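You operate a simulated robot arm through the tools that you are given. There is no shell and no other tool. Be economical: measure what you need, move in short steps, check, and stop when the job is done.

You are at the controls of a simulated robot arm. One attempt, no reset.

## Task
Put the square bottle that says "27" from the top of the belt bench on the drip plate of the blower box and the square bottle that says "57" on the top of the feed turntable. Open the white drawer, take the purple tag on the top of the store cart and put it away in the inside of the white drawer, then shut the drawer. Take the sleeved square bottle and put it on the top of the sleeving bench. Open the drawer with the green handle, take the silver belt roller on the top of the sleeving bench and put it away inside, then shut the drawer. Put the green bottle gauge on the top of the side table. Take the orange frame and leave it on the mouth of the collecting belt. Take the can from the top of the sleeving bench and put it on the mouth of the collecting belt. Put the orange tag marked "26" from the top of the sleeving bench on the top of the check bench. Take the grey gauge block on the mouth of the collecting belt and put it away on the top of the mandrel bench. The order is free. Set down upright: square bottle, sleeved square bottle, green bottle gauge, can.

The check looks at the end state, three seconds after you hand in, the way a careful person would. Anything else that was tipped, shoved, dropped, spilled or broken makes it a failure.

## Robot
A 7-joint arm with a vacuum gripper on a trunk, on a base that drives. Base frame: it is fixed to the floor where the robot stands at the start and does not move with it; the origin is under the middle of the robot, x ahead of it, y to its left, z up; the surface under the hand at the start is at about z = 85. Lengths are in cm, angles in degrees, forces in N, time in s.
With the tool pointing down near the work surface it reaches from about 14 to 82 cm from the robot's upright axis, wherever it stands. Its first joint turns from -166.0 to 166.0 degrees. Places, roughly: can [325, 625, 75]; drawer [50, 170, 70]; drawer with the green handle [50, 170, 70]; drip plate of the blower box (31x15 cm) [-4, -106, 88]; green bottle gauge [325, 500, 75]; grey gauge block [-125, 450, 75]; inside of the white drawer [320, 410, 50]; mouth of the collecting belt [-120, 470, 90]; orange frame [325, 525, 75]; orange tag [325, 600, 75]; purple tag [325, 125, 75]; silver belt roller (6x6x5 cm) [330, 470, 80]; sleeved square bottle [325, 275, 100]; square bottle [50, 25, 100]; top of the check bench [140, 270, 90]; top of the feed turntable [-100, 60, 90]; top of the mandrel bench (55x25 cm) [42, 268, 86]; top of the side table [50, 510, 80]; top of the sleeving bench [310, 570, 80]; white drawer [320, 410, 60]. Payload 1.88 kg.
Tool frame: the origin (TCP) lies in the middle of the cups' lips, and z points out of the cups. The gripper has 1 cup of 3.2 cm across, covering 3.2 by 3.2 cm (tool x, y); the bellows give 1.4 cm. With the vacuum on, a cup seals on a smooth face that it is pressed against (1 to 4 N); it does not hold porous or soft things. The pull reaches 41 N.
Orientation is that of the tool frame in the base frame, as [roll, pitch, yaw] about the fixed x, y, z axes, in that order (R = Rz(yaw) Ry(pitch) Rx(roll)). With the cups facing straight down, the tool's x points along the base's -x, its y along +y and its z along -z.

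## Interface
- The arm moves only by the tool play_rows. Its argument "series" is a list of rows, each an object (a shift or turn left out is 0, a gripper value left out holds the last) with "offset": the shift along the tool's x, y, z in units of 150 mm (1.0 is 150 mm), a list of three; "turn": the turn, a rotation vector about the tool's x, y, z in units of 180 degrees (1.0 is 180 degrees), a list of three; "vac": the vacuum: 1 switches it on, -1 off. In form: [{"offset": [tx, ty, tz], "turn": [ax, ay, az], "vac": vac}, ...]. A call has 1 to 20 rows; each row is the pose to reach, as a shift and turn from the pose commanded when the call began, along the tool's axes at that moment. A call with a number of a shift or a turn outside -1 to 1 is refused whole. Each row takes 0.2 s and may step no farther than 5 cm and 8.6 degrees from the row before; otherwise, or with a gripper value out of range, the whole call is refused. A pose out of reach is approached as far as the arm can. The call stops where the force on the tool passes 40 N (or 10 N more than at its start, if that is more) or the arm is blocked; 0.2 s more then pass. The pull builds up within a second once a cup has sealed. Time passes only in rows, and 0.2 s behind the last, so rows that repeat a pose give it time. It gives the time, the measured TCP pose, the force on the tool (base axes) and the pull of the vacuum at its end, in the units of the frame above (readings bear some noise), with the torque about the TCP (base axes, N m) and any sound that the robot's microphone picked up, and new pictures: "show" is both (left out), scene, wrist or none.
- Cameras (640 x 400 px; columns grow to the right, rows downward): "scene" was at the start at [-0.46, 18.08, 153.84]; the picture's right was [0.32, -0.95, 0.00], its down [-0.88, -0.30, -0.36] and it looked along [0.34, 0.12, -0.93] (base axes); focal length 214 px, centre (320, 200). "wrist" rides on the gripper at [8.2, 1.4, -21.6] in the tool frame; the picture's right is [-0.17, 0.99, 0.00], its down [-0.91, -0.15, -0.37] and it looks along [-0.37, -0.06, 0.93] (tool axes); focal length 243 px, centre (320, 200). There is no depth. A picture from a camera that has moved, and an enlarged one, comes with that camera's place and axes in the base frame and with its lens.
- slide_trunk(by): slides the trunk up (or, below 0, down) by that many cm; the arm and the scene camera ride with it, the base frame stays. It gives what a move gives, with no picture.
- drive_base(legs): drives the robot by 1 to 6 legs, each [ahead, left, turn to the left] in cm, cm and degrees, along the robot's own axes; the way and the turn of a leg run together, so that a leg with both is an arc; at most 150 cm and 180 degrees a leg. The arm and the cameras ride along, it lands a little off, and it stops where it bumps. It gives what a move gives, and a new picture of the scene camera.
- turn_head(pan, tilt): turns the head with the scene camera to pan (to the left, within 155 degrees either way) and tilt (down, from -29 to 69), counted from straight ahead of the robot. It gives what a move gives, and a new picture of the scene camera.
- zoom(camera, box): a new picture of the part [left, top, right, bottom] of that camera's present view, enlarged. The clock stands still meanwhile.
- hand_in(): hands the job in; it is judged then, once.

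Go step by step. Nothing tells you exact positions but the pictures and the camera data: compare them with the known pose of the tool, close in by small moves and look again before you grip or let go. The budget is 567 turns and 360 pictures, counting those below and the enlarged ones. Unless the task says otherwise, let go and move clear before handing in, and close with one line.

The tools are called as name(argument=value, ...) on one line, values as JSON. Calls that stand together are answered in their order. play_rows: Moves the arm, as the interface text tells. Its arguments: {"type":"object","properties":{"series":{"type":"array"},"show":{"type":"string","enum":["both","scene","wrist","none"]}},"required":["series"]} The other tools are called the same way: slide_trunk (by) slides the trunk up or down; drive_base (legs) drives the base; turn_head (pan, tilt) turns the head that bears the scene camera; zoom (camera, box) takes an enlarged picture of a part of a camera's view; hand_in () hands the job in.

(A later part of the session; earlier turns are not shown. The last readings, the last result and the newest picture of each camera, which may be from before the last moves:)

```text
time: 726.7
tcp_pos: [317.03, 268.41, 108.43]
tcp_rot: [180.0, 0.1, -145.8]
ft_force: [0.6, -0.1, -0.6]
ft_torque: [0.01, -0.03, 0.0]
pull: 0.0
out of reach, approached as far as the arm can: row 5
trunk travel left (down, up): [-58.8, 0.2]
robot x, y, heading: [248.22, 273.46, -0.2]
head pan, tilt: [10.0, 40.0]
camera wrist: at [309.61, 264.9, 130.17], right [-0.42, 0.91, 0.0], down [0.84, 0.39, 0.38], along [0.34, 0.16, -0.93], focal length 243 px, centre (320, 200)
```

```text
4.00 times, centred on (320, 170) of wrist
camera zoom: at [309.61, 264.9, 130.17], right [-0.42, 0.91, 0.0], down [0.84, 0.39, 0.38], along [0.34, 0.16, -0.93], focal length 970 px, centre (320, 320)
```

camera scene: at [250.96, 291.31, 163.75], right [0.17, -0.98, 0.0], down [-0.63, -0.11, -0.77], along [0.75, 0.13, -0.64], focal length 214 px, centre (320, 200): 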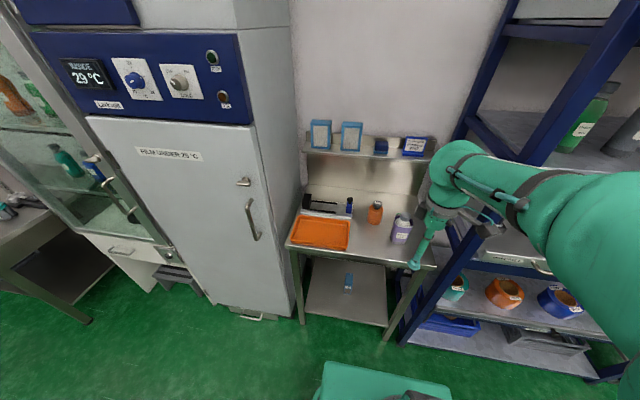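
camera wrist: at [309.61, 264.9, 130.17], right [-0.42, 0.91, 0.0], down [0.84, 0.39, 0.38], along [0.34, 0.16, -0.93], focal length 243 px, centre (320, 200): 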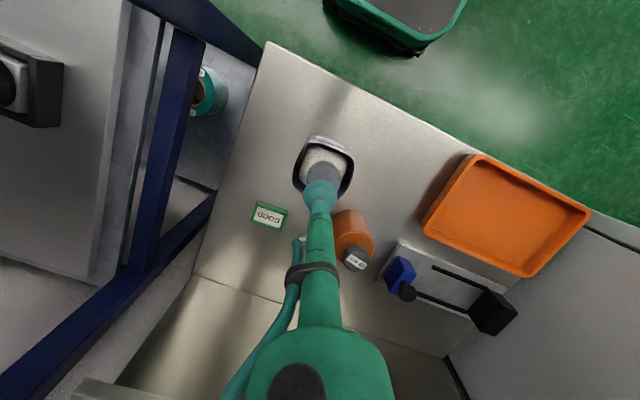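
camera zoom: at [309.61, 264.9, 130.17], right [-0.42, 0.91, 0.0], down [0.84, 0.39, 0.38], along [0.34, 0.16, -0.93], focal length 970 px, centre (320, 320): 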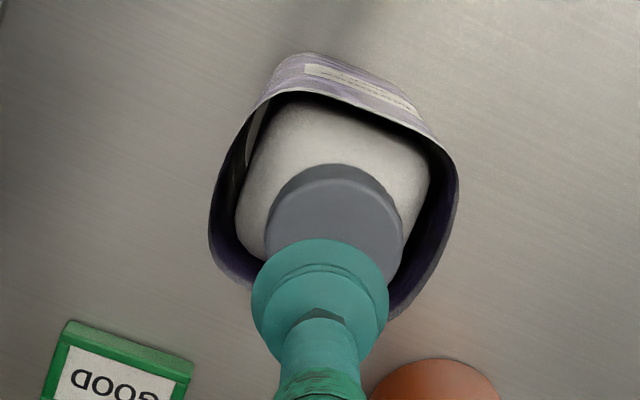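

play_rows(series=[{"offset": [-0.013, 0.019, 0.1]}, {"offset": [-0.013, 0.019, 0.17]}, {"offset": [-0.013, 0.019, 0.17]}], show="none")

zoom(camera="wrist", box=[240, 120, 400, 220])

```text
time: 727.5
tcp_pos: [317.14, 268.95, 105.88]
tcp_rot: [179.9, 0.1, -145.8]
ft_force: [-0.1, -0.1, -0.1]
ft_torque: [0.0, -0.02, 0.02]
pull: 0.0
trunk travel left (down, up): [-58.8, 0.2]
robot x, y, heading: [248.13, 273.59, -0.1]
head pan, tilt: [10.0, 40.0]
```

```text
4.00 times, centred on (320, 170) of wrist
camera zoom: at [309.62, 265.36, 127.65], right [-0.42, 0.91, 0.0], down [0.84, 0.39, 0.38], along [0.34, 0.16, -0.93], focal length 970 px, centre (320, 320)
```

zoom: 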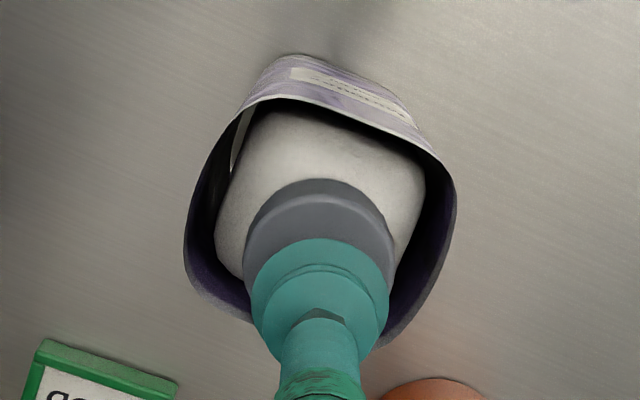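

play_rows(series=[{"offset": [0, 0, 0.1], "vac": 1}, {"offset": [0, 0, 0.15]}, {"offset": [0, 0, 0.17]}, {"offset": [0, 0, 0.185]}, {"offset": [0, 0, 0.185]}, {"offset": [0, 0, 0.185]}], show="none")

```text
time: 728.9
tcp_pos: [317.2, 268.91, 103.52]
tcp_rot: [-179.9, 0.3, -145.9]
ft_force: [5.0, -1.6, 33.5]
ft_torque: [-0.09, 0.18, 0.0]
pull: 40.7
trunk travel left (down, up): [-58.8, 0.2]
robot x, y, heading: [248.08, 273.64, -0.2]
head pan, tilt: [10.0, 40.0]
```

Sealed. Lift and check the sleeve comes along.

play_rows(series=[{"offset": [0, 0, -0.04]}, {"offset": [0, 0, -0.1]}, {"offset": [0, 0, -0.25]}, {"offset": [0, 0, -0.5]}, {"offset": [0, 0, -0.75]}, {"offset": [0, 0, -0.75]}], show="both")

```text
time: 730.3
tcp_pos: [317.16, 268.95, 114.49]
tcp_rot: [179.9, -0.1, -145.8]
ft_force: [-0.2, 0.2, -4.0]
ft_torque: [-0.07, 0.05, 0.02]
pull: 40.8
trunk travel left (down, up): [-58.8, 0.2]
robot x, y, heading: [248.66, 273.69, 0.1]
head pan, tilt: [10.0, 40.0]
camera scene: at [250.94, 291.31, 163.75], right [0.17, -0.98, 0.0], down [-0.63, -0.11, -0.77], along [0.75, 0.13, -0.64], focal length 214 px, centre (320, 200)
camera wrist: at [309.71, 265.48, 136.12], right [-0.42, 0.91, 0.0], down [0.84, 0.39, 0.37], along [0.34, 0.16, -0.93], focal length 243 px, centre (320, 200)
```

scene: 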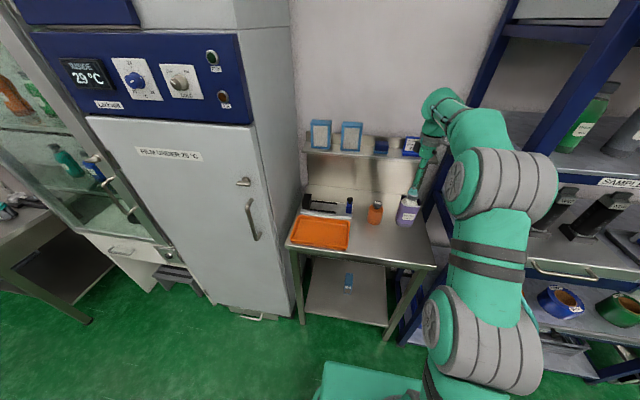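
wrist: 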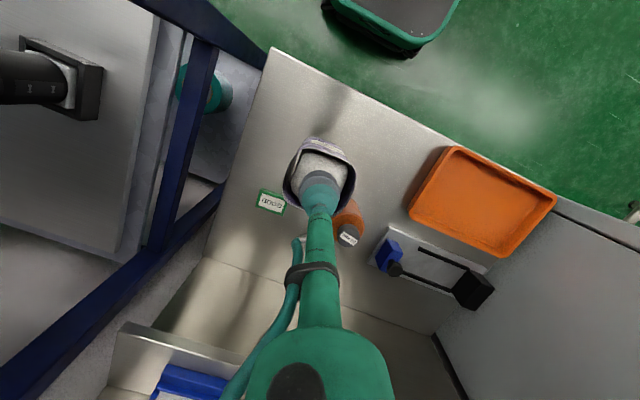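

The bottle and sleeve lifted together. Retract and drive to the sleeving bench.

play_rows(series=[{"offset": [0.154, 0.129, 0]}, {"offset": [0.308, 0.258, 0]}, {"offset": [0.462, 0.387, 0]}, {"offset": [0.616, 0.516, 0]}, {"offset": [0.77, 0.645, 0]}], show="none")

play_rows(series=[{"offset": [0.154, 0.129, 0]}, {"offset": [0.308, 0.258, 0]}, {"offset": [0.462, 0.387, 0]}, {"offset": [0.616, 0.516, 0]}, {"offset": [0.77, 0.645, 0]}], show="none")

drive_base(legs=[[-28, 0, 0], [0, 80, 0], [0, 80, 0], [0, 60, 0]])

turn_head(pan=0, tilt=45)

```text
time: 731.5
tcp_pos: [302.0, 270.6, 114.35]
tcp_rot: [179.9, -0.1, -145.8]
ft_force: [-0.1, -0.1, -3.1]
ft_torque: [0.01, 0.05, -0.01]
pull: 40.7
trunk travel left (down, up): [-58.8, 0.2]
robot x, y, heading: [248.17, 273.7, 0.1]
head pan, tilt: [10.0, 40.0]
```

```text
time: 732.7
tcp_pos: [287.06, 271.92, 114.46]
tcp_rot: [180.0, 0.1, -145.8]
ft_force: [-0.1, -0.8, -3.7]
ft_torque: [0.0, 0.03, 0.0]
pull: 41.0
trunk travel left (down, up): [-58.8, 0.2]
robot x, y, heading: [248.73, 273.36, -0.4]
head pan, tilt: [10.0, 40.0]
```

```text
time: 745.5
tcp_pos: [257.67, 492.73, 114.54]
tcp_rot: [-180.0, 0.0, -145.5]
ft_force: [0.9, 0.3, -3.5]
ft_torque: [-0.01, 0.01, -0.01]
pull: 40.9
trunk travel left (down, up): [-58.8, 0.2]
robot x, y, heading: [218.7, 494.23, 0.6]
head pan, tilt: [10.0, 40.0]
camera scene: at [221.44, 511.94, 163.75], right [0.18, -0.98, 0.0], down [-0.63, -0.12, -0.77], along [0.75, 0.14, -0.64], focal length 214 px, centre (320, 200)
```

scene: 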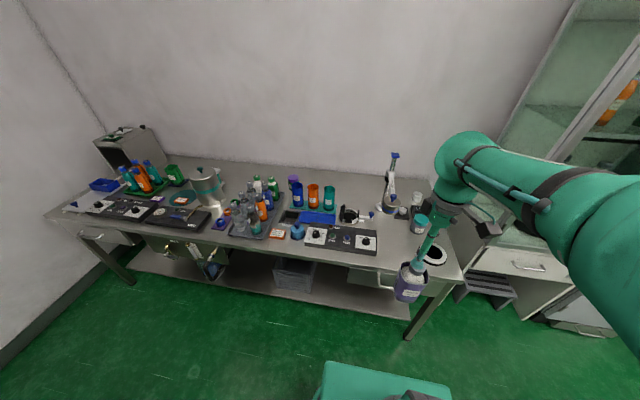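

```text
time: 746.2
tcp_pos: [257.61, 492.75, 114.42]
tcp_rot: [179.9, 0.0, -145.5]
ft_force: [0.2, 0.5, -3.5]
ft_torque: [-0.03, 0.03, 0.0]
pull: 40.7
trunk travel left (down, up): [-58.8, 0.2]
robot x, y, heading: [218.94, 493.94, 0.2]
head pan, tilt: [0.0, 45.0]
camera scene: at [221.21, 510.46, 163.03], right [0.01, -1.0, 0.0], down [-0.71, 0.0, -0.71], along [0.71, 0.0, -0.71], focal length 214 px, centre (320, 200)
```

scene: 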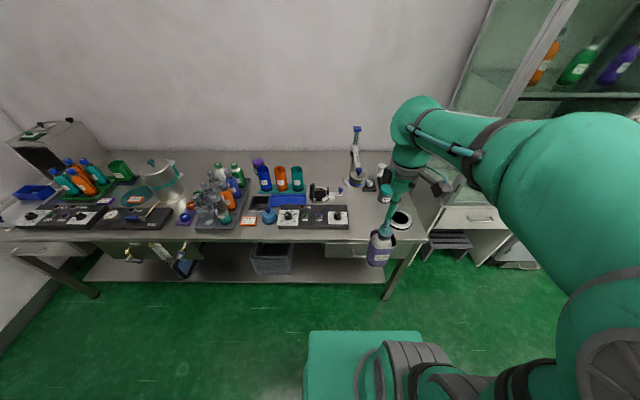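

I'll set it on the freed spot around (325, 509), where gauge and frame stood.

drive_base(legs=[[0, 15.5, 0], [28, 0, 0]])

play_rows(series=[{"offset": [-0.15, -0.11, -0.15]}, {"offset": [-0.33, -0.23, -0.15]}, {"offset": [-0.5, -0.34, -0.15]}, {"offset": [-0.66, -0.45, -0.15]}, {"offset": [-0.82, -0.56, -0.15]}], show="both")

```text
time: 749.1
tcp_pos: [285.62, 508.5, 114.47]
tcp_rot: [179.9, 0.0, -145.5]
ft_force: [0.5, -0.2, -3.5]
ft_torque: [0.0, 0.04, 0.01]
pull: 40.8
trunk travel left (down, up): [-58.8, 0.2]
robot x, y, heading: [246.88, 510.12, 0.5]
head pan, tilt: [0.0, 45.0]
camera scene: at [249.21, 526.2, 163.03], right [0.01, -1.0, 0.0], down [-0.71, 0.0, -0.71], along [0.71, 0.0, -0.71], focal length 214 px, centre (320, 200)
```

scene: 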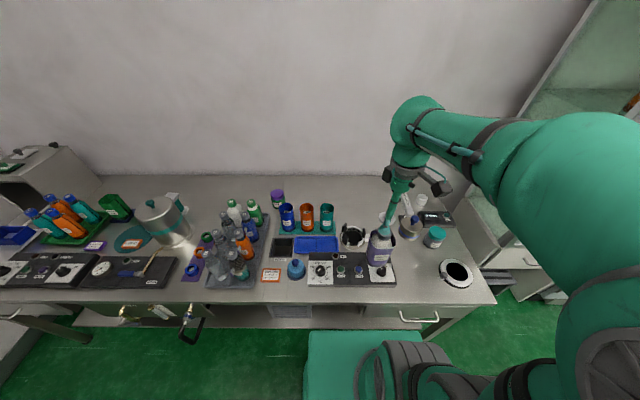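

```text
time: 750.3
tcp_pos: [300.48, 508.38, 116.55]
tcp_rot: [179.8, 0.0, -145.5]
ft_force: [-0.3, -0.1, -2.5]
ft_torque: [0.0, 0.01, 0.01]
pull: 40.1
trunk travel left (down, up): [-58.8, 0.2]
robot x, y, heading: [246.84, 509.92, 0.2]
head pan, tilt: [0.0, 45.0]
camera scene: at [249.22, 526.2, 163.02], right [0.01, -1.0, 0.0], down [-0.71, 0.0, -0.71], along [0.71, 0.0, -0.71], focal length 214 px, centre (320, 200)
camera wrist: at [293.1, 504.89, 138.24], right [-0.42, 0.91, 0.0], down [0.84, 0.39, 0.37], along [0.34, 0.16, -0.93], focal length 243 px, centre (320, 200)
```

scene: 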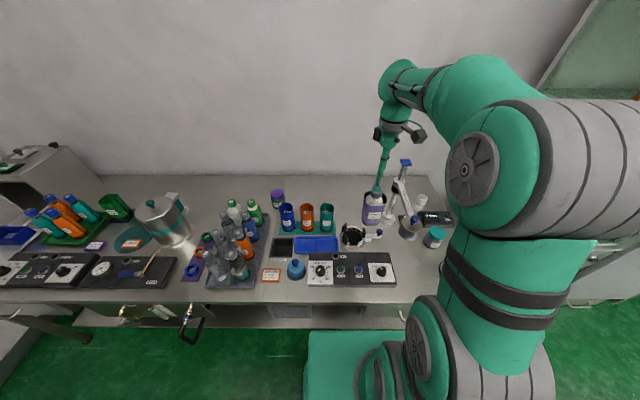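
wrist: 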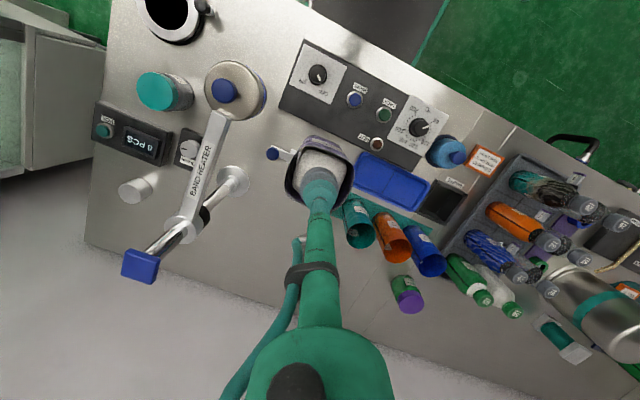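

play_rows(series=[{"offset": [-0.1735, -0.108, 0]}, {"offset": [-0.347, -0.216, 0]}, {"offset": [-0.52, -0.324, 0]}, {"offset": [-0.694, -0.4325, 0.05]}, {"offset": [-0.78, -0.486, 0.25]}, {"offset": [-0.78, -0.486, 0.5]}], show="none")

play_rows(series=[{"offset": [-0.1735, -0.108, 0.05]}, {"offset": [-0.347, -0.216, 0.1]}, {"offset": [-0.52, -0.324, 0.15]}, {"offset": [-0.6, -0.38, 0.2]}, {"offset": [-0.6, -0.38, 0.2]}], show="both")

```text
time: 751.7
tcp_pos: [314.54, 509.18, 109.24]
tcp_rot: [180.0, 0.1, -145.5]
ft_force: [0.9, 0.6, -2.4]
ft_torque: [-0.02, -0.01, -0.01]
pull: 40.9
out of reach, approached as far as the arm can: row 3, 4
trunk travel left (down, up): [-58.8, 0.2]
robot x, y, heading: [246.8, 509.82, 0.3]
head pan, tilt: [0.0, 45.0]
```

```text
time: 752.9
tcp_pos: [322.15, 509.32, 104.81]
tcp_rot: [179.9, 0.1, -145.6]
ft_force: [-0.6, 0.0, -3.2]
ft_torque: [0.0, 0.02, 0.04]
pull: 40.8
out of reach, approached as far as the arm can: row 2, 3, 4, 5
trunk travel left (down, up): [-58.8, 0.2]
robot x, y, heading: [246.74, 510.06, 0.5]
head pan, tilt: [0.0, 45.0]
camera scene: at [249.22, 526.2, 163.02], right [0.01, -1.0, 0.0], down [-0.71, 0.0, -0.71], along [0.71, 0.0, -0.71], focal length 214 px, centre (320, 200)
camera wrist: at [314.66, 505.74, 126.43], right [-0.42, 0.91, 0.0], down [0.84, 0.39, 0.38], along [0.34, 0.16, -0.93], focal length 243 px, centre (320, 200)
```

scene: 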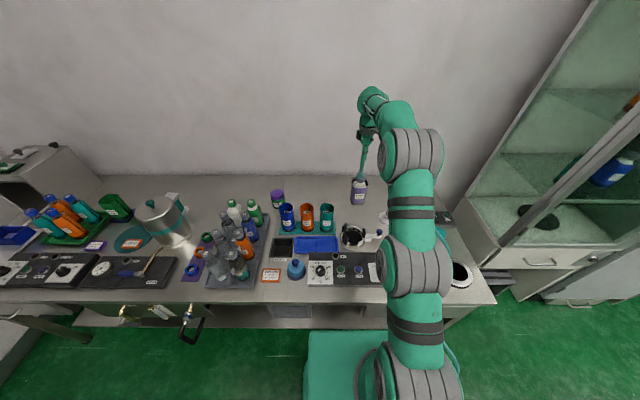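
wrist: 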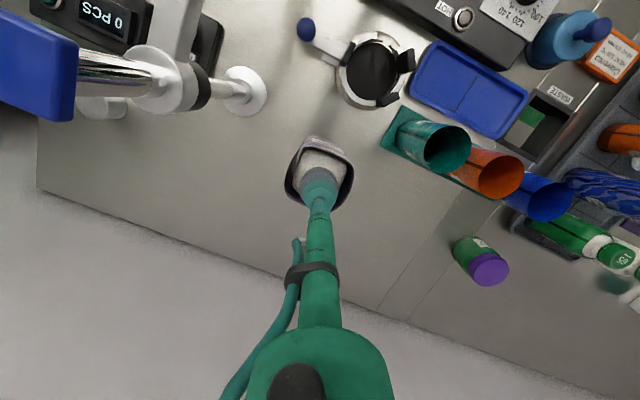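

Clear all around. Lower it here.

play_rows(series=[{"offset": [0, 0, 0.15]}, {"offset": [0, 0, 0.3]}, {"offset": [0, 0, 0.36]}, {"offset": [0, 0, 0.36]}], show="scene")

zoom(camera="scene", box=[310, 130, 420, 260])

```text
time: 753.9
tcp_pos: [322.06, 509.44, 99.39]
tcp_rot: [179.8, 0.0, -145.5]
ft_force: [0.4, -0.2, -3.6]
ft_torque: [0.0, 0.0, 0.0]
pull: 40.4
trunk travel left (down, up): [-58.8, 0.2]
robot x, y, heading: [247.04, 509.66, 0.4]
head pan, tilt: [0.0, 45.0]
camera scene: at [249.19, 526.2, 163.03], right [0.01, -1.0, 0.0], down [-0.71, 0.0, -0.71], along [0.71, 0.0, -0.71], focal length 214 px, centre (320, 200)
```

scene: 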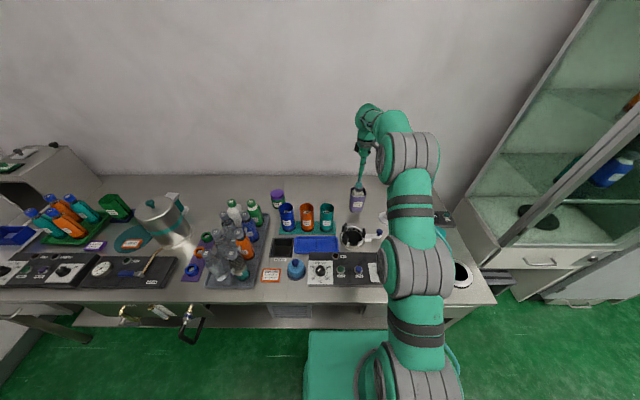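

```text
3.08 times, centred on (365, 195) of scene
camera zoom: at [249.19, 526.2, 163.03], right [0.01, -1.0, 0.0], down [-0.71, 0.0, -0.71], along [0.71, 0.0, -0.71], focal length 660 px, centre (182, 215)
```

zoom: 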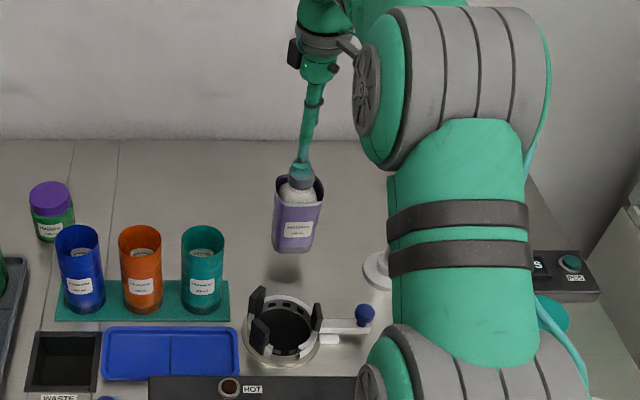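

play_rows(series=[{"offset": [0, 0, 0.12]}, {"offset": [0, 0, 0.2]}, {"offset": [0, 0, 0.2]}], show="none")

play_rows(series=[{"offset": [0, 0, 0.02]}, {"offset": [0, 0, 0.04]}, {"offset": [0, 0, 0.04]}], show="none")

play_rows(series=[{"offset": [0, 0, 0.02]}, {"offset": [0, 0, 0.04]}, {"offset": [0, 0, 0.04]}], show="none")

```text
time: 754.7
tcp_pos: [322.14, 509.39, 96.42]
tcp_rot: [179.9, -0.1, -145.5]
ft_force: [0.0, 1.1, -2.9]
ft_torque: [-0.02, 0.03, 0.0]
pull: 40.8
trunk travel left (down, up): [-58.8, 0.2]
robot x, y, heading: [246.98, 509.94, 0.4]
head pan, tilt: [0.0, 45.0]
```

```text
time: 755.5
tcp_pos: [322.09, 509.27, 95.77]
tcp_rot: [180.0, 0.0, -145.4]
ft_force: [-0.2, 0.2, -3.3]
ft_torque: [-0.01, 0.02, 0.0]
pull: 40.6
trunk travel left (down, up): [-58.8, 0.2]
robot x, y, heading: [246.95, 509.99, 0.3]
head pan, tilt: [0.0, 45.0]
```

```text
time: 756.3
tcp_pos: [322.17, 509.29, 95.25]
tcp_rot: [180.0, 0.2, -145.5]
ft_force: [-0.2, 0.2, -4.1]
ft_torque: [0.0, -0.04, -0.01]
pull: 40.7
trunk travel left (down, up): [-58.8, 0.2]
robot x, y, heading: [247.11, 509.8, 0.2]
head pan, tilt: [0.0, 45.0]
```

play_rows(series=[{"offset": [0, 0, 0.02]}, {"offset": [0, 0, 0.03]}, {"offset": [0, 0, 0.03]}], show="none")

play_rows(series=[{"offset": [0, 0, 0.02]}, {"offset": [0, 0, 0.03]}, {"offset": [0, 0, 0.03]}], show="none")

zoom(camera="scene", box=[310, 150, 420, 230])

```text
time: 757.1
tcp_pos: [322.1, 509.29, 95.02]
tcp_rot: [180.0, 0.2, -145.5]
ft_force: [1.0, -0.3, 8.9]
ft_torque: [-0.02, 0.13, 0.01]
pull: 40.5
trunk travel left (down, up): [-58.8, 0.2]
robot x, y, heading: [246.92, 509.97, 0.1]
head pan, tilt: [0.0, 45.0]
```

```text
time: 757.9
tcp_pos: [322.19, 509.27, 94.84]
tcp_rot: [-180.0, 0.3, -145.5]
ft_force: [1.7, 0.1, 26.7]
ft_torque: [0.04, 0.31, 0.06]
pull: 40.6
trunk travel left (down, up): [-58.8, 0.2]
robot x, y, heading: [247.11, 509.41, 0.1]
head pan, tilt: [0.0, 45.0]
```

```text
5.00 times, centred on (365, 190) of scene
camera zoom: at [248.94, 526.2, 163.05], right [0.01, -1.0, 0.0], down [-0.71, 0.0, -0.71], along [0.71, 0.0, -0.71], focal length 1072 px, centre (95, 250)
```

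zoom: 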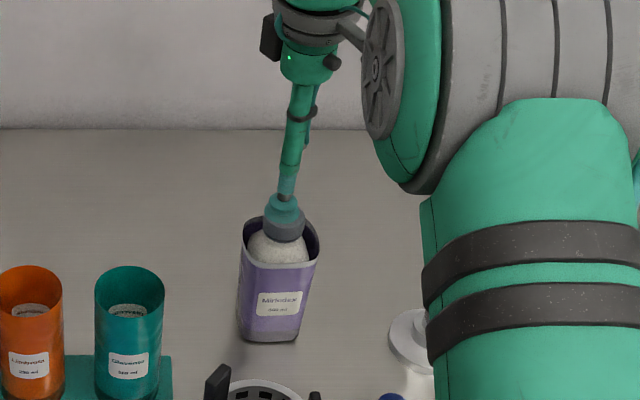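

It stands on the bench. Ease up, release, lift.

play_rows(series=[{"offset": [0, 0, -0.025]}, {"offset": [0, 0, -0.025], "vac": -1}, {"offset": [0, 0, -0.025]}, {"offset": [0, 0, -0.025]}, {"offset": [0, 0, -0.025]}, {"offset": [0, 0, -0.025]}, {"offset": [0, 0, -0.07]}, {"offset": [0, 0, -0.15]}, {"offset": [0, 0, -0.4]}, {"offset": [0, 0, -0.7]}, {"offset": [0, 0, -1]}], show="wrist")

```text
time: 760.3
tcp_pos: [321.09, 509.06, 106.08]
tcp_rot: [179.8, -0.2, -145.5]
ft_force: [-0.6, 0.0, -0.8]
ft_torque: [-0.02, 0.12, 0.02]
pull: 0.2
out of reach, approached as far as the arm can: row 11
trunk travel left (down, up): [-58.8, 0.2]
robot x, y, heading: [246.78, 509.94, 0.3]
head pan, tilt: [0.0, 45.0]
camera wrist: at [313.72, 505.56, 127.75], right [-0.42, 0.91, 0.0], down [0.84, 0.39, 0.37], along [0.34, 0.16, -0.93], focal length 243 px, centre (320, 200)
```

wrist: 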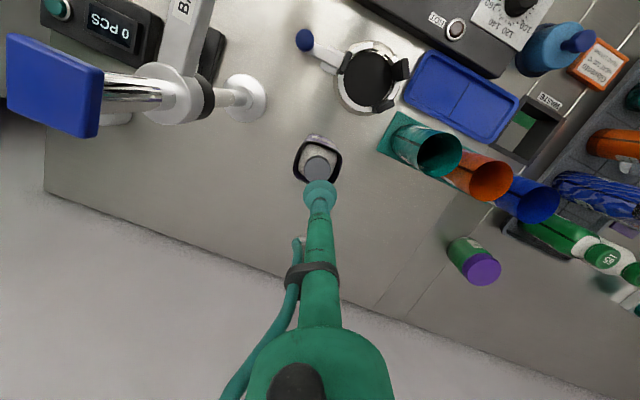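

The sleeved bottle stands upright. Last: the silver roller near (329, 474.5). I'll retract, shift right, and turn the tool's yaw away from its limit.

play_rows(series=[{"offset": [0.2, 0.13, -0.1]}, {"offset": [0.4, 0.27, -0.3]}, {"offset": [0.6, 0.4, -0.45]}, {"offset": [0.8, 0.55, -0.6]}, {"offset": [0.98, 0.68, -0.6]}], show="none")

play_rows(series=[{"offset": [0.2, 0.13, 0]}, {"offset": [0.4, 0.27, 0]}, {"offset": [0.6, 0.4, 0]}, {"offset": [0.8, 0.55, 0]}, {"offset": [0.98, 0.68, 0]}], show="none")

play_rows(series=[{"turn": [0, 0, -0.045]}, {"turn": [0, 0, -0.09]}, {"turn": [0, 0, -0.135]}, {"turn": [0, 0, -0.18]}, {"turn": [0, 0, -0.225]}, {"turn": [0, 0, -0.27]}, {"turn": [0, 0, -0.308]}, {"turn": [0, 0, -0.308]}], show="none")

```text
time: 761.5
tcp_pos: [303.02, 509.24, 115.25]
tcp_rot: [179.9, 0.2, -145.5]
ft_force: [-0.6, 0.4, 0.0]
ft_torque: [0.0, -0.06, -0.01]
pull: 0.1
trunk travel left (down, up): [-58.8, 0.2]
robot x, y, heading: [246.73, 509.72, 0.5]
head pan, tilt: [0.0, 45.0]
```

```text
time: 762.7
tcp_pos: [285.13, 509.2, 115.1]
tcp_rot: [179.9, 0.0, -145.5]
ft_force: [0.2, -0.9, 0.0]
ft_torque: [-0.03, -0.01, 0.01]
pull: 0.0
trunk travel left (down, up): [-58.8, 0.2]
robot x, y, heading: [246.97, 509.95, 0.4]
head pan, tilt: [0.0, 45.0]
```

```text
time: 764.5
tcp_pos: [285.21, 509.17, 115.15]
tcp_rot: [179.9, 0.0, -90.0]
ft_force: [0.9, -0.3, -0.2]
ft_torque: [0.0, 0.03, 0.0]
pull: 0.0
trunk travel left (down, up): [-58.8, 0.2]
robot x, y, heading: [247.23, 509.77, 0.4]
head pan, tilt: [0.0, 45.0]
```

drive_base(legs=[[-6, 0, 0], [0, -37, 0], [6, 0, 0]])

play_rows(series=[{"offset": [0, -0.3, 0]}, {"offset": [0, -0.6, 0]}, {"offset": [0, -0.9, 0]}], show="wrist")

```text
time: 768.0
tcp_pos: [285.68, 471.96, 115.22]
tcp_rot: [179.8, 0.1, -90.0]
ft_force: [0.3, 0.6, -0.1]
ft_torque: [0.01, -0.03, 0.04]
pull: 0.1
trunk travel left (down, up): [-58.8, 0.2]
robot x, y, heading: [247.06, 472.71, 0.2]
head pan, tilt: [0.0, 45.0]
camera scene: at [249.56, 488.82, 163.03], right [0.01, -1.0, 0.0], down [-0.71, 0.0, -0.71], along [0.71, 0.0, -0.71], focal length 214 px, centre (320, 200)
```

scene: 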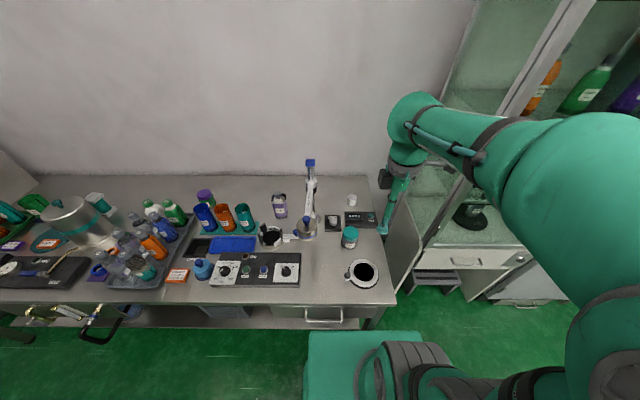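

```text
time: 768.9
tcp_pos: [299.09, 472.08, 115.37]
tcp_rot: [179.9, 0.1, -90.0]
ft_force: [-0.1, -1.0, 0.5]
ft_torque: [-0.04, -0.01, 0.0]
pull: 0.1
trunk travel left (down, up): [-58.8, 0.2]
robot x, y, heading: [246.79, 472.7, 0.3]
head pan, tilt: [0.0, 45.0]
camera wrist: at [297.85, 463.81, 137.02], right [-0.99, 0.17, 0.0], down [0.15, 0.91, 0.38], along [0.06, 0.37, -0.93], focal length 243 px, centre (320, 200)
```

wrist: 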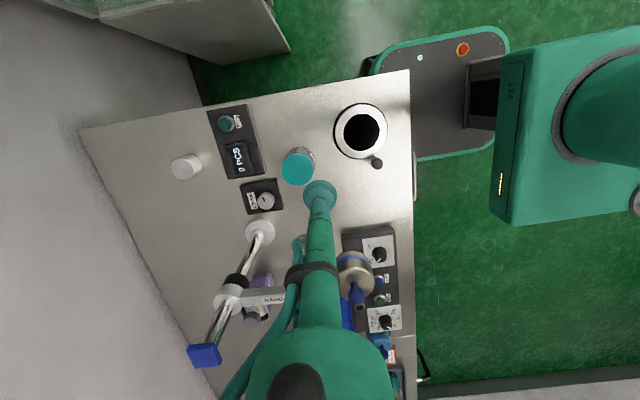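

The silver roller is at about (329.2, 472.1, 84). I'll extend towards it while descending to z≈98.

play_rows(series=[{"offset": [0, -0.3, 0.1]}, {"offset": [0, -0.6, 0.3]}, {"offset": [0, -0.9, 0.5]}, {"offset": [0, -1.0, 0.75]}], show="none")

play_rows(series=[{"offset": [0, -0.3, 0.1]}, {"offset": [0, -0.6, 0.25]}, {"offset": [0, -0.9, 0.4]}, {"offset": [0, -1.0, 0.5]}, {"offset": [0, -1.0, 0.5]}], show="wrist")

```text
refused: row 2 steps farther than a row can; nothing moved
```

```text
refused: row 2 steps farther than a row can; nothing moved
```

play_rows(series=[{"offset": [0, -0.25, 0.1]}, {"offset": [0, -0.5, 0.25]}, {"offset": [0, -0.75, 0.4]}, {"offset": [0, -1.0, 0.55]}, {"offset": [0, -1.0, 0.75]}], show="none")

play_rows(series=[{"offset": [0, -0.25, 0.1]}, {"offset": [0, -0.5, 0.2]}, {"offset": [0, -0.75, 0.3]}, {"offset": [0, -1.0, 0.4]}, {"offset": [0, -1.0, 0.4]}], show="wrist")

```text
time: 770.0
tcp_pos: [314.2, 471.96, 103.88]
tcp_rot: [179.9, 0.1, -90.1]
ft_force: [-0.5, -0.6, -0.8]
ft_torque: [0.01, 0.03, -0.02]
pull: 0.0
trunk travel left (down, up): [-58.8, 0.2]
robot x, y, heading: [247.44, 472.75, 0.3]
head pan, tilt: [0.0, 45.0]
```

```text
time: 771.2
tcp_pos: [329.16, 471.94, 98.21]
tcp_rot: [-179.9, 0.2, -90.0]
ft_force: [-0.6, -0.6, 0.6]
ft_torque: [0.03, -0.08, -0.01]
pull: 0.0
trunk travel left (down, up): [-58.8, 0.2]
robot x, y, heading: [247.12, 472.53, 0.6]
head pan, tilt: [0.0, 45.0]
camera wrist: at [327.71, 463.72, 119.86], right [-0.99, 0.17, 0.0], down [0.15, 0.91, 0.38], along [0.07, 0.37, -0.93], focal length 243 px, centre (320, 200)
```

wrist: 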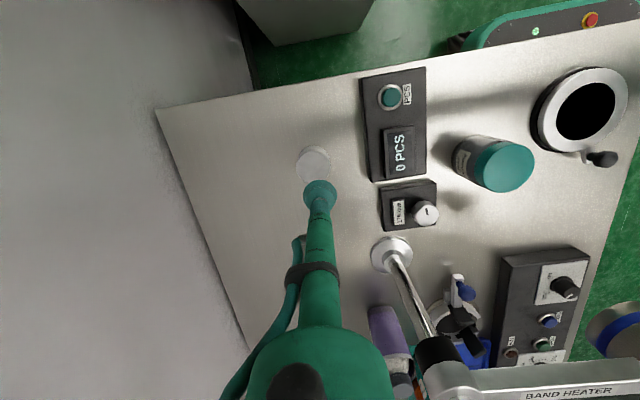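

zoom(camera="wrist", box=[240, 110, 400, 210])

```text
4.00 times, centred on (320, 160) of wrist
camera zoom: at [327.71, 463.72, 119.86], right [-0.99, 0.17, 0.0], down [0.15, 0.91, 0.38], along [0.07, 0.37, -0.93], focal length 970 px, centre (320, 360)
```

zoom: 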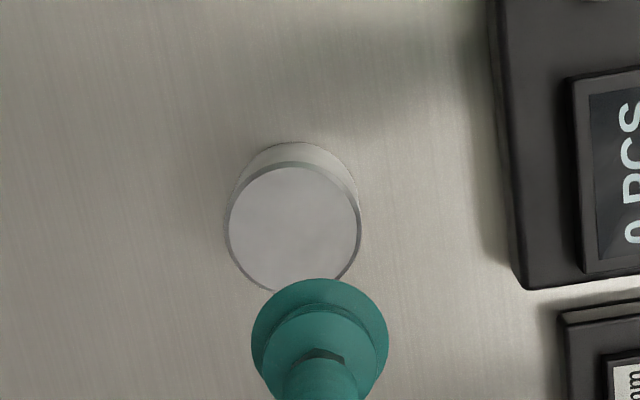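

The roller's flat top is centred at about (330.4, 472.5). I'll nudge the base 1.5 cm ahead and come down.

drive_base(legs=[[1.5, 0.5, 0]])

play_rows(series=[{"offset": [0, 0, 0.3]}, {"offset": [0, 0, 0.6]}, {"offset": [0, 0, 0.75]}, {"offset": [0, 0, 0.75]}], show="none")

zoom(camera="wrist", box=[240, 120, 400, 220])

```text
time: 772.0
tcp_pos: [330.61, 472.52, 97.86]
tcp_rot: [179.8, 0.2, -89.9]
ft_force: [0.1, -0.6, -0.5]
ft_torque: [0.0, -0.03, -0.04]
pull: 0.1
trunk travel left (down, up): [-58.8, 0.2]
robot x, y, heading: [248.48, 473.1, 0.1]
head pan, tilt: [0.0, 45.0]
camera scene: at [251.03, 489.34, 163.02], right [0.01, -1.0, 0.0], down [-0.71, -0.01, -0.71], along [0.71, 0.01, -0.71], focal length 214 px, centre (320, 200)
```

scene: 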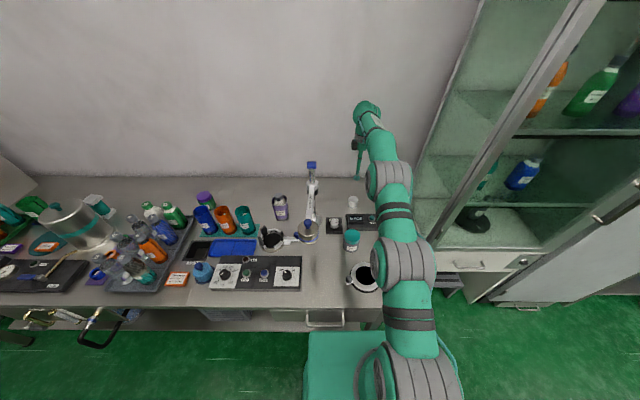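

```text
time: 773.0
tcp_pos: [330.53, 472.46, 86.7]
tcp_rot: [-179.9, 0.2, -90.0]
ft_force: [-0.2, -0.4, 0.3]
ft_torque: [0.0, -0.02, -0.01]
pull: 0.1
trunk travel left (down, up): [-58.8, 0.2]
robot x, y, heading: [249.28, 472.9, 0.3]
head pan, tilt: [0.0, 45.0]
```

```text
4.00 times, centred on (320, 170) of wrist
camera zoom: at [329.32, 464.26, 108.23], right [-0.99, 0.17, 0.0], down [0.15, 0.91, 0.38], along [0.06, 0.37, -0.93], focal length 970 px, centre (320, 320)
```

zoom: 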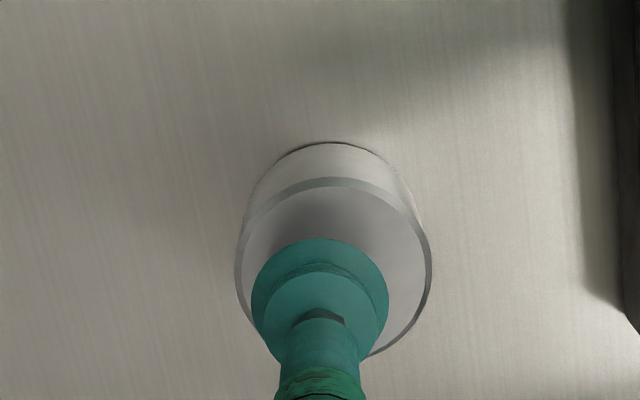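

play_rows(series=[{"offset": [0, 0.01, 0.08], "vac": 1}, {"offset": [0, 0.01, 0.14]}, {"offset": [0, 0.01, 0.18]}, {"offset": [0, 0.01, 0.18]}], show="none")

```text
time: 774.0
tcp_pos: [330.34, 472.59, 84.06]
tcp_rot: [-179.8, 0.1, -89.9]
ft_force: [-2.5, 0.8, 15.8]
ft_torque: [0.04, 0.18, 0.02]
pull: 40.8
trunk travel left (down, up): [-58.8, 0.2]
robot x, y, heading: [248.32, 473.07, 0.5]
head pan, tilt: [0.0, 45.0]
```

Sealed. Lift, then retract while rising.

play_rows(series=[{"offset": [0, 0, -0.05]}, {"offset": [0, 0, -0.2]}, {"offset": [0, 0, -0.5]}, {"offset": [0, 0, -0.8]}, {"offset": [0, 0, -1.0]}], show="none")

play_rows(series=[{"offset": [0, 0.25, -0.15]}, {"offset": [0, 0.45, -0.35]}, {"offset": [0, 0.65, -0.55]}, {"offset": [0, 0.85, -0.75]}, {"offset": [0, 1.0, -0.9]}, {"offset": [0, 1.0, -1.0]}], show="wrist")

play_rows(series=[{"offset": [0, 0.3, 0]}, {"offset": [0, 0.6, 0]}, {"offset": [0, 0.9, 0]}, {"offset": [0, 1.0, 0]}], show="none")

play_rows(series=[{"offset": [0, 0.3, 0]}, {"offset": [0, 0.6, 0]}, {"offset": [0, 0.8, 0]}], show="none")

```text
time: 775.2
tcp_pos: [330.52, 472.5, 98.98]
tcp_rot: [179.8, 0.0, -90.0]
ft_force: [-0.1, -0.9, -2.6]
ft_torque: [0.0, -0.02, 0.0]
pull: 40.7
trunk travel left (down, up): [-58.8, 0.2]
robot x, y, heading: [248.45, 473.31, 0.2]
head pan, tilt: [0.0, 45.0]
```

```text
time: 776.6
tcp_pos: [315.44, 472.51, 113.87]
tcp_rot: [179.9, 0.1, -90.0]
ft_force: [0.2, 0.2, -0.8]
ft_torque: [0.05, -0.03, 0.0]
pull: 40.7
trunk travel left (down, up): [-58.8, 0.2]
robot x, y, heading: [248.69, 473.08, 0.6]
head pan, tilt: [0.0, 45.0]
camera wrist: at [314.22, 464.21, 135.54], right [-0.99, 0.17, 0.0], down [0.15, 0.91, 0.38], along [0.06, 0.37, -0.93], focal length 243 px, centre (320, 200)
```

wrist: 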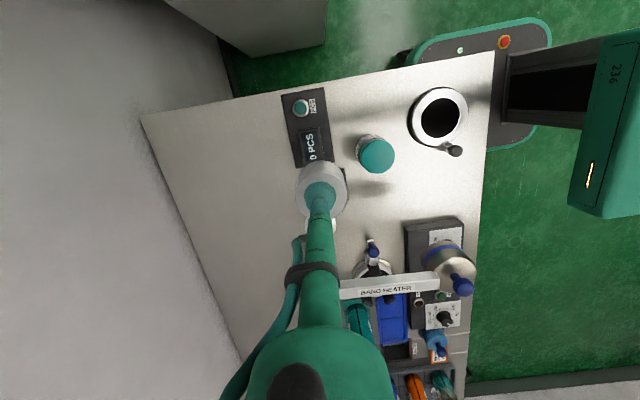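

```text
time: 777.6
tcp_pos: [300.25, 472.42, 113.93]
tcp_rot: [180.0, 0.1, -89.9]
ft_force: [-0.2, -0.5, -2.3]
ft_torque: [0.01, -0.05, 0.03]
pull: 41.1
trunk travel left (down, up): [-58.8, 0.2]
robot x, y, heading: [248.46, 473.18, 0.5]
head pan, tilt: [0.0, 45.0]
```

```text
time: 778.4
tcp_pos: [288.45, 472.49, 113.92]
tcp_rot: [180.0, 0.1, -90.0]
ft_force: [-0.5, 0.3, -2.0]
ft_torque: [-0.04, 0.0, -0.01]
pull: 40.5
trunk travel left (down, up): [-58.8, 0.2]
robot x, y, heading: [248.51, 473.01, 0.6]
head pan, tilt: [0.0, 45.0]
```

drive_base(legs=[[-43, 0, 0], [0, -61, 0], [-85, 0, 0], [-85, 0, 0], [-85, 0, 0]])

drive_base(legs=[[0, -80, 0], [0, -80, 0], [0, -78, 0]])

turn_head(pan=0, tilt=55)

```text
time: 796.4
tcp_pos: [-8.49, 409.1, 114.08]
tcp_rot: [179.8, 0.1, -90.1]
ft_force: [0.0, 0.6, -1.5]
ft_torque: [0.02, 0.0, -0.02]
pull: 41.1
trunk travel left (down, up): [-58.8, 0.2]
robot x, y, heading: [-48.31, 409.98, 0.5]
head pan, tilt: [0.0, 45.0]
camera scene: at [-46.0, 426.17, 163.03], right [0.01, -1.0, 0.0], down [-0.71, 0.0, -0.71], along [0.71, 0.0, -0.71], focal length 214 px, centre (320, 200)
```

scene: 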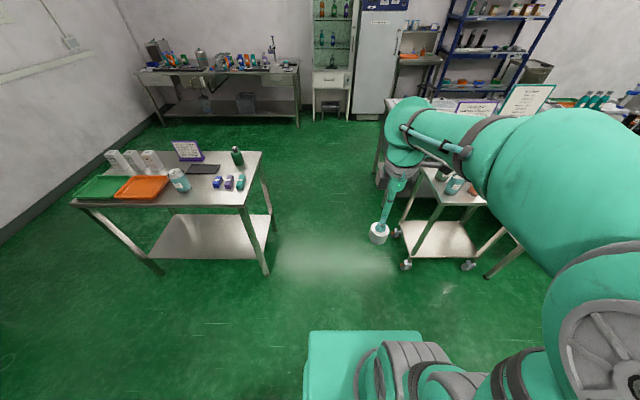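

```text
time: 808.4
tcp_pos: [-7.78, 169.92, 113.9]
tcp_rot: [179.9, 0.1, -90.1]
ft_force: [-0.7, 0.2, -2.3]
ft_torque: [-0.01, 0.02, 0.01]
pull: 40.6
trunk travel left (down, up): [-58.8, 0.2]
robot x, y, heading: [-47.41, 170.64, 0.2]
head pan, tilt: [0.0, 45.0]
camera scene: at [-45.18, 186.93, 163.03], right [0.0, -1.0, 0.0], down [-0.71, 0.0, -0.71], along [0.71, 0.0, -0.71], focal length 214 px, centre (320, 200)
```

scene: 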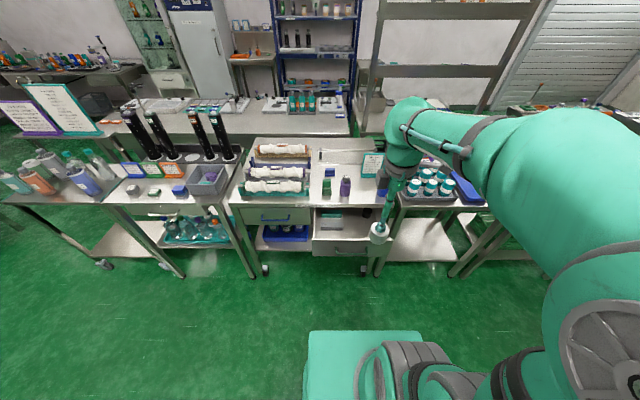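

```text
time: 809.1
tcp_pos: [-7.72, 169.86, 113.95]
tcp_rot: [179.9, 0.1, -90.0]
ft_force: [-1.0, -0.1, -1.7]
ft_torque: [0.01, -0.02, 0.01]
pull: 40.2
trunk travel left (down, up): [-58.8, 0.2]
robot x, y, heading: [-47.9, 171.11, 0.5]
head pan, tilt: [0.0, 55.0]
camera scene: at [-46.1, 186.93, 161.69], right [0.0, -1.0, 0.0], down [-0.82, 0.0, -0.57], along [0.57, 0.0, -0.82], focal length 214 px, centre (320, 200)
```

scene: 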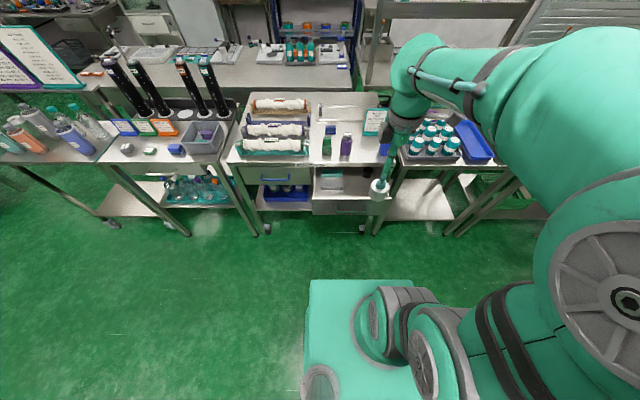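

Now over the open drawer: I'll put the roller at about (18.5, 172), in front of the teal box and black cylinder.

play_rows(series=[{"offset": [-0.03, -0.3, 0]}, {"offset": [-0.06, -0.6, 0]}, {"offset": [-0.1, -0.88, 0]}], show="none")

play_rows(series=[{"offset": [0, -0.3, 0]}, {"offset": [0, -0.6, 0]}, {"offset": [0, -0.87, 0]}, {"offset": [0, -0.87, 0.3]}, {"offset": [0, -0.87, 0.6]}, {"offset": [0, -0.87, 0.6]}], show="both")

```text
time: 809.9
tcp_pos: [5.55, 171.31, 113.89]
tcp_rot: [179.9, 0.1, -90.1]
ft_force: [0.2, 1.4, -1.5]
ft_torque: [0.02, 0.01, 0.02]
pull: 40.6
trunk travel left (down, up): [-58.8, 0.2]
robot x, y, heading: [-47.65, 170.63, 0.2]
head pan, tilt: [0.0, 55.0]
```

```text
time: 811.3
tcp_pos: [18.76, 171.46, 104.87]
tcp_rot: [179.8, 0.1, -90.2]
ft_force: [1.0, -0.1, -2.3]
ft_torque: [0.02, 0.03, -0.04]
pull: 41.1
trunk travel left (down, up): [-58.8, 0.2]
robot x, y, heading: [-47.17, 170.63, 0.3]
head pan, tilt: [0.0, 55.0]
camera scene: at [-46.06, 186.93, 161.69], right [0.0, -1.0, 0.0], down [-0.82, 0.0, -0.57], along [0.57, 0.0, -0.82], focal length 214 px, centre (320, 200)
camera wrist: at [17.44, 163.2, 126.44], right [-0.99, 0.17, 0.0], down [0.16, 0.91, 0.38], along [0.06, 0.37, -0.93], focal length 243 px, centre (320, 200)
```

scene: 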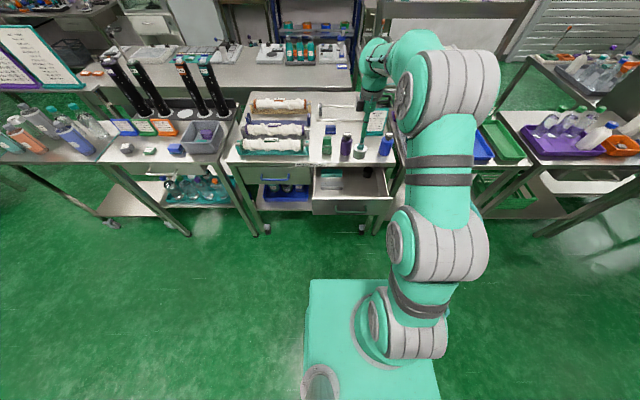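
wrist: 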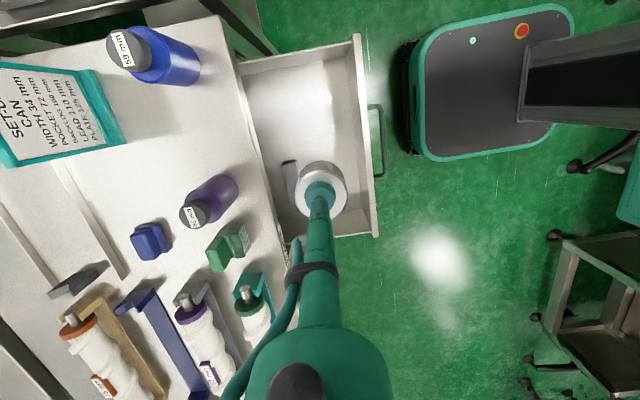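

zoom(camera="wrist", box=[230, 30, 390, 250])

zoom(camera="scene", box=[300, 130, 400, 220])

```text
1.82 times, centred on (310, 140) of wrist
camera zoom: at [17.44, 163.2, 126.44], right [-0.99, 0.17, 0.0], down [0.16, 0.91, 0.38], along [0.06, 0.37, -0.93], focal length 441 px, centre (338, 309)
```

zoom: 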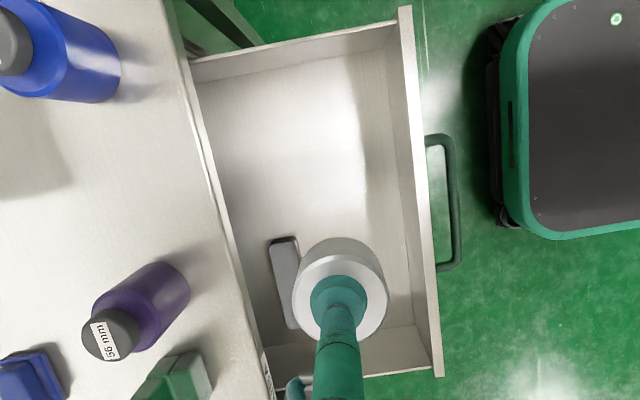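

```text
4.44 times, centred on (350, 175) of scene
camera zoom: at [-46.06, 186.93, 161.69], right [0.0, -1.0, 0.0], down [-0.82, 0.0, -0.57], along [0.57, 0.0, -0.82], focal length 953 px, centre (187, 311)
```

zoom: 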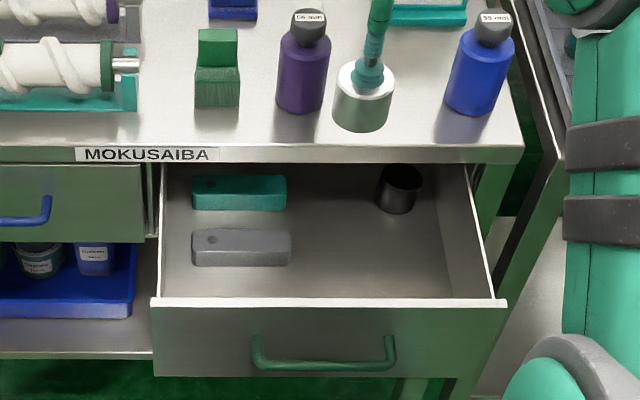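

A grey bar also lies in the drawer at y 174–186, so I'll use (18.5, 164.5) instead, then lower.

play_rows(series=[{"offset": [0.22, 0, 0]}, {"offset": [0.46, 0, 0]}, {"offset": [0.46, 0, 0]}], show="none")

slide_trunk(by=-22)

play_rows(series=[{"offset": [0, 0, 0.0]}], show="wrist")

```text
time: 812.1
tcp_pos: [18.61, 164.43, 104.87]
tcp_rot: [179.9, 0.1, -90.1]
ft_force: [0.1, -0.2, -2.7]
ft_torque: [0.01, -0.03, -0.04]
pull: 41.1
trunk travel left (down, up): [-58.8, 0.2]
robot x, y, heading: [-47.24, 170.87, 0.1]
head pan, tilt: [0.0, 55.0]
```

```text
time: 814.5
tcp_pos: [18.64, 164.49, 83.05]
tcp_rot: [179.9, 0.1, -90.1]
ft_force: [-0.4, 0.2, -1.8]
ft_torque: [-0.03, -0.04, 0.0]
pull: 40.9
trunk travel left (down, up): [-36.8, 22.2]
robot x, y, heading: [-47.82, 170.36, 0.1]
head pan, tilt: [0.0, 55.0]
```

```text
time: 814.9
tcp_pos: [18.67, 164.51, 82.96]
tcp_rot: [179.9, 0.1, -90.1]
ft_force: [0.9, -0.3, -1.8]
ft_torque: [-0.03, 0.02, 0.02]
pull: 40.6
trunk travel left (down, up): [-36.8, 22.2]
robot x, y, heading: [-47.72, 170.63, 0.3]
head pan, tilt: [0.0, 55.0]
camera wrist: at [17.3, 156.27, 104.58], right [-0.99, 0.17, 0.0], down [0.16, 0.91, 0.38], along [0.06, 0.37, -0.93], focal length 243 px, centre (320, 200)
```

wrist: 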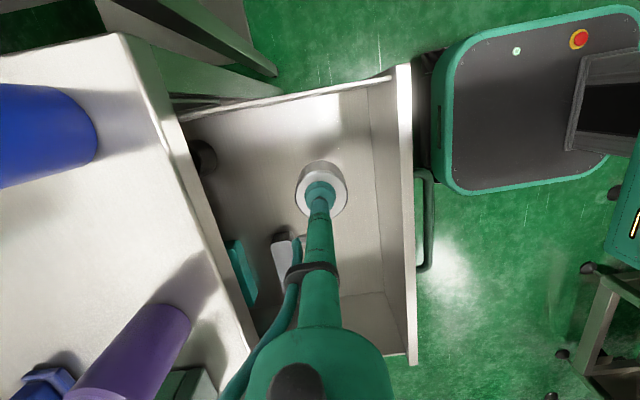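

play_rows(series=[{"offset": [0, 0, 0.2]}, {"offset": [0, 0, 0.33]}, {"offset": [0, 0, 0.33]}], show="none")

play_rows(series=[{"offset": [0, 0, 0.03]}, {"offset": [0, 0, 0.05]}, {"offset": [0, 0, 0.05]}], show="none")

play_rows(series=[{"offset": [0, 0, 0.03]}, {"offset": [0, 0, 0.05]}, {"offset": [0, 0, 0.05]}], show="wrist")

```text
time: 815.6
tcp_pos: [18.66, 164.51, 77.82]
tcp_rot: [179.9, 0.1, -90.2]
ft_force: [0.1, 0.2, -1.5]
ft_torque: [0.01, 0.04, 0.01]
pull: 40.6
trunk travel left (down, up): [-36.8, 22.2]
robot x, y, heading: [-47.96, 170.95, 0.5]
head pan, tilt: [0.0, 55.0]
```

```text
time: 816.5
tcp_pos: [18.61, 164.47, 77.3]
tcp_rot: [180.0, 0.1, -90.0]
ft_force: [-0.3, 0.1, -1.6]
ft_torque: [-0.01, 0.0, 0.02]
pull: 40.8
trunk travel left (down, up): [-36.8, 22.2]
robot x, y, heading: [-47.31, 170.59, 0.3]
head pan, tilt: [0.0, 55.0]
```

```text
time: 817.2
tcp_pos: [18.57, 164.56, 76.48]
tcp_rot: [179.9, 0.0, -90.1]
ft_force: [-0.8, 0.3, -2.6]
ft_torque: [0.0, 0.0, -0.01]
pull: 40.9
trunk travel left (down, up): [-36.8, 22.2]
robot x, y, heading: [-47.19, 170.75, 0.3]
head pan, tilt: [0.0, 55.0]
camera wrist: at [17.3, 156.29, 98.13], right [-0.99, 0.17, 0.0], down [0.16, 0.91, 0.38], along [0.06, 0.37, -0.93], focal length 243 px, centre (320, 200)
```

wrist: 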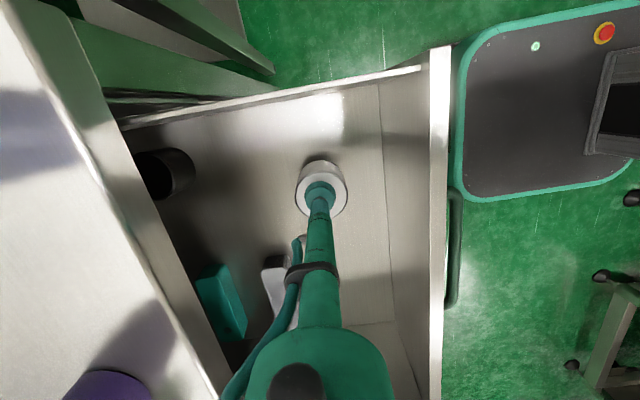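

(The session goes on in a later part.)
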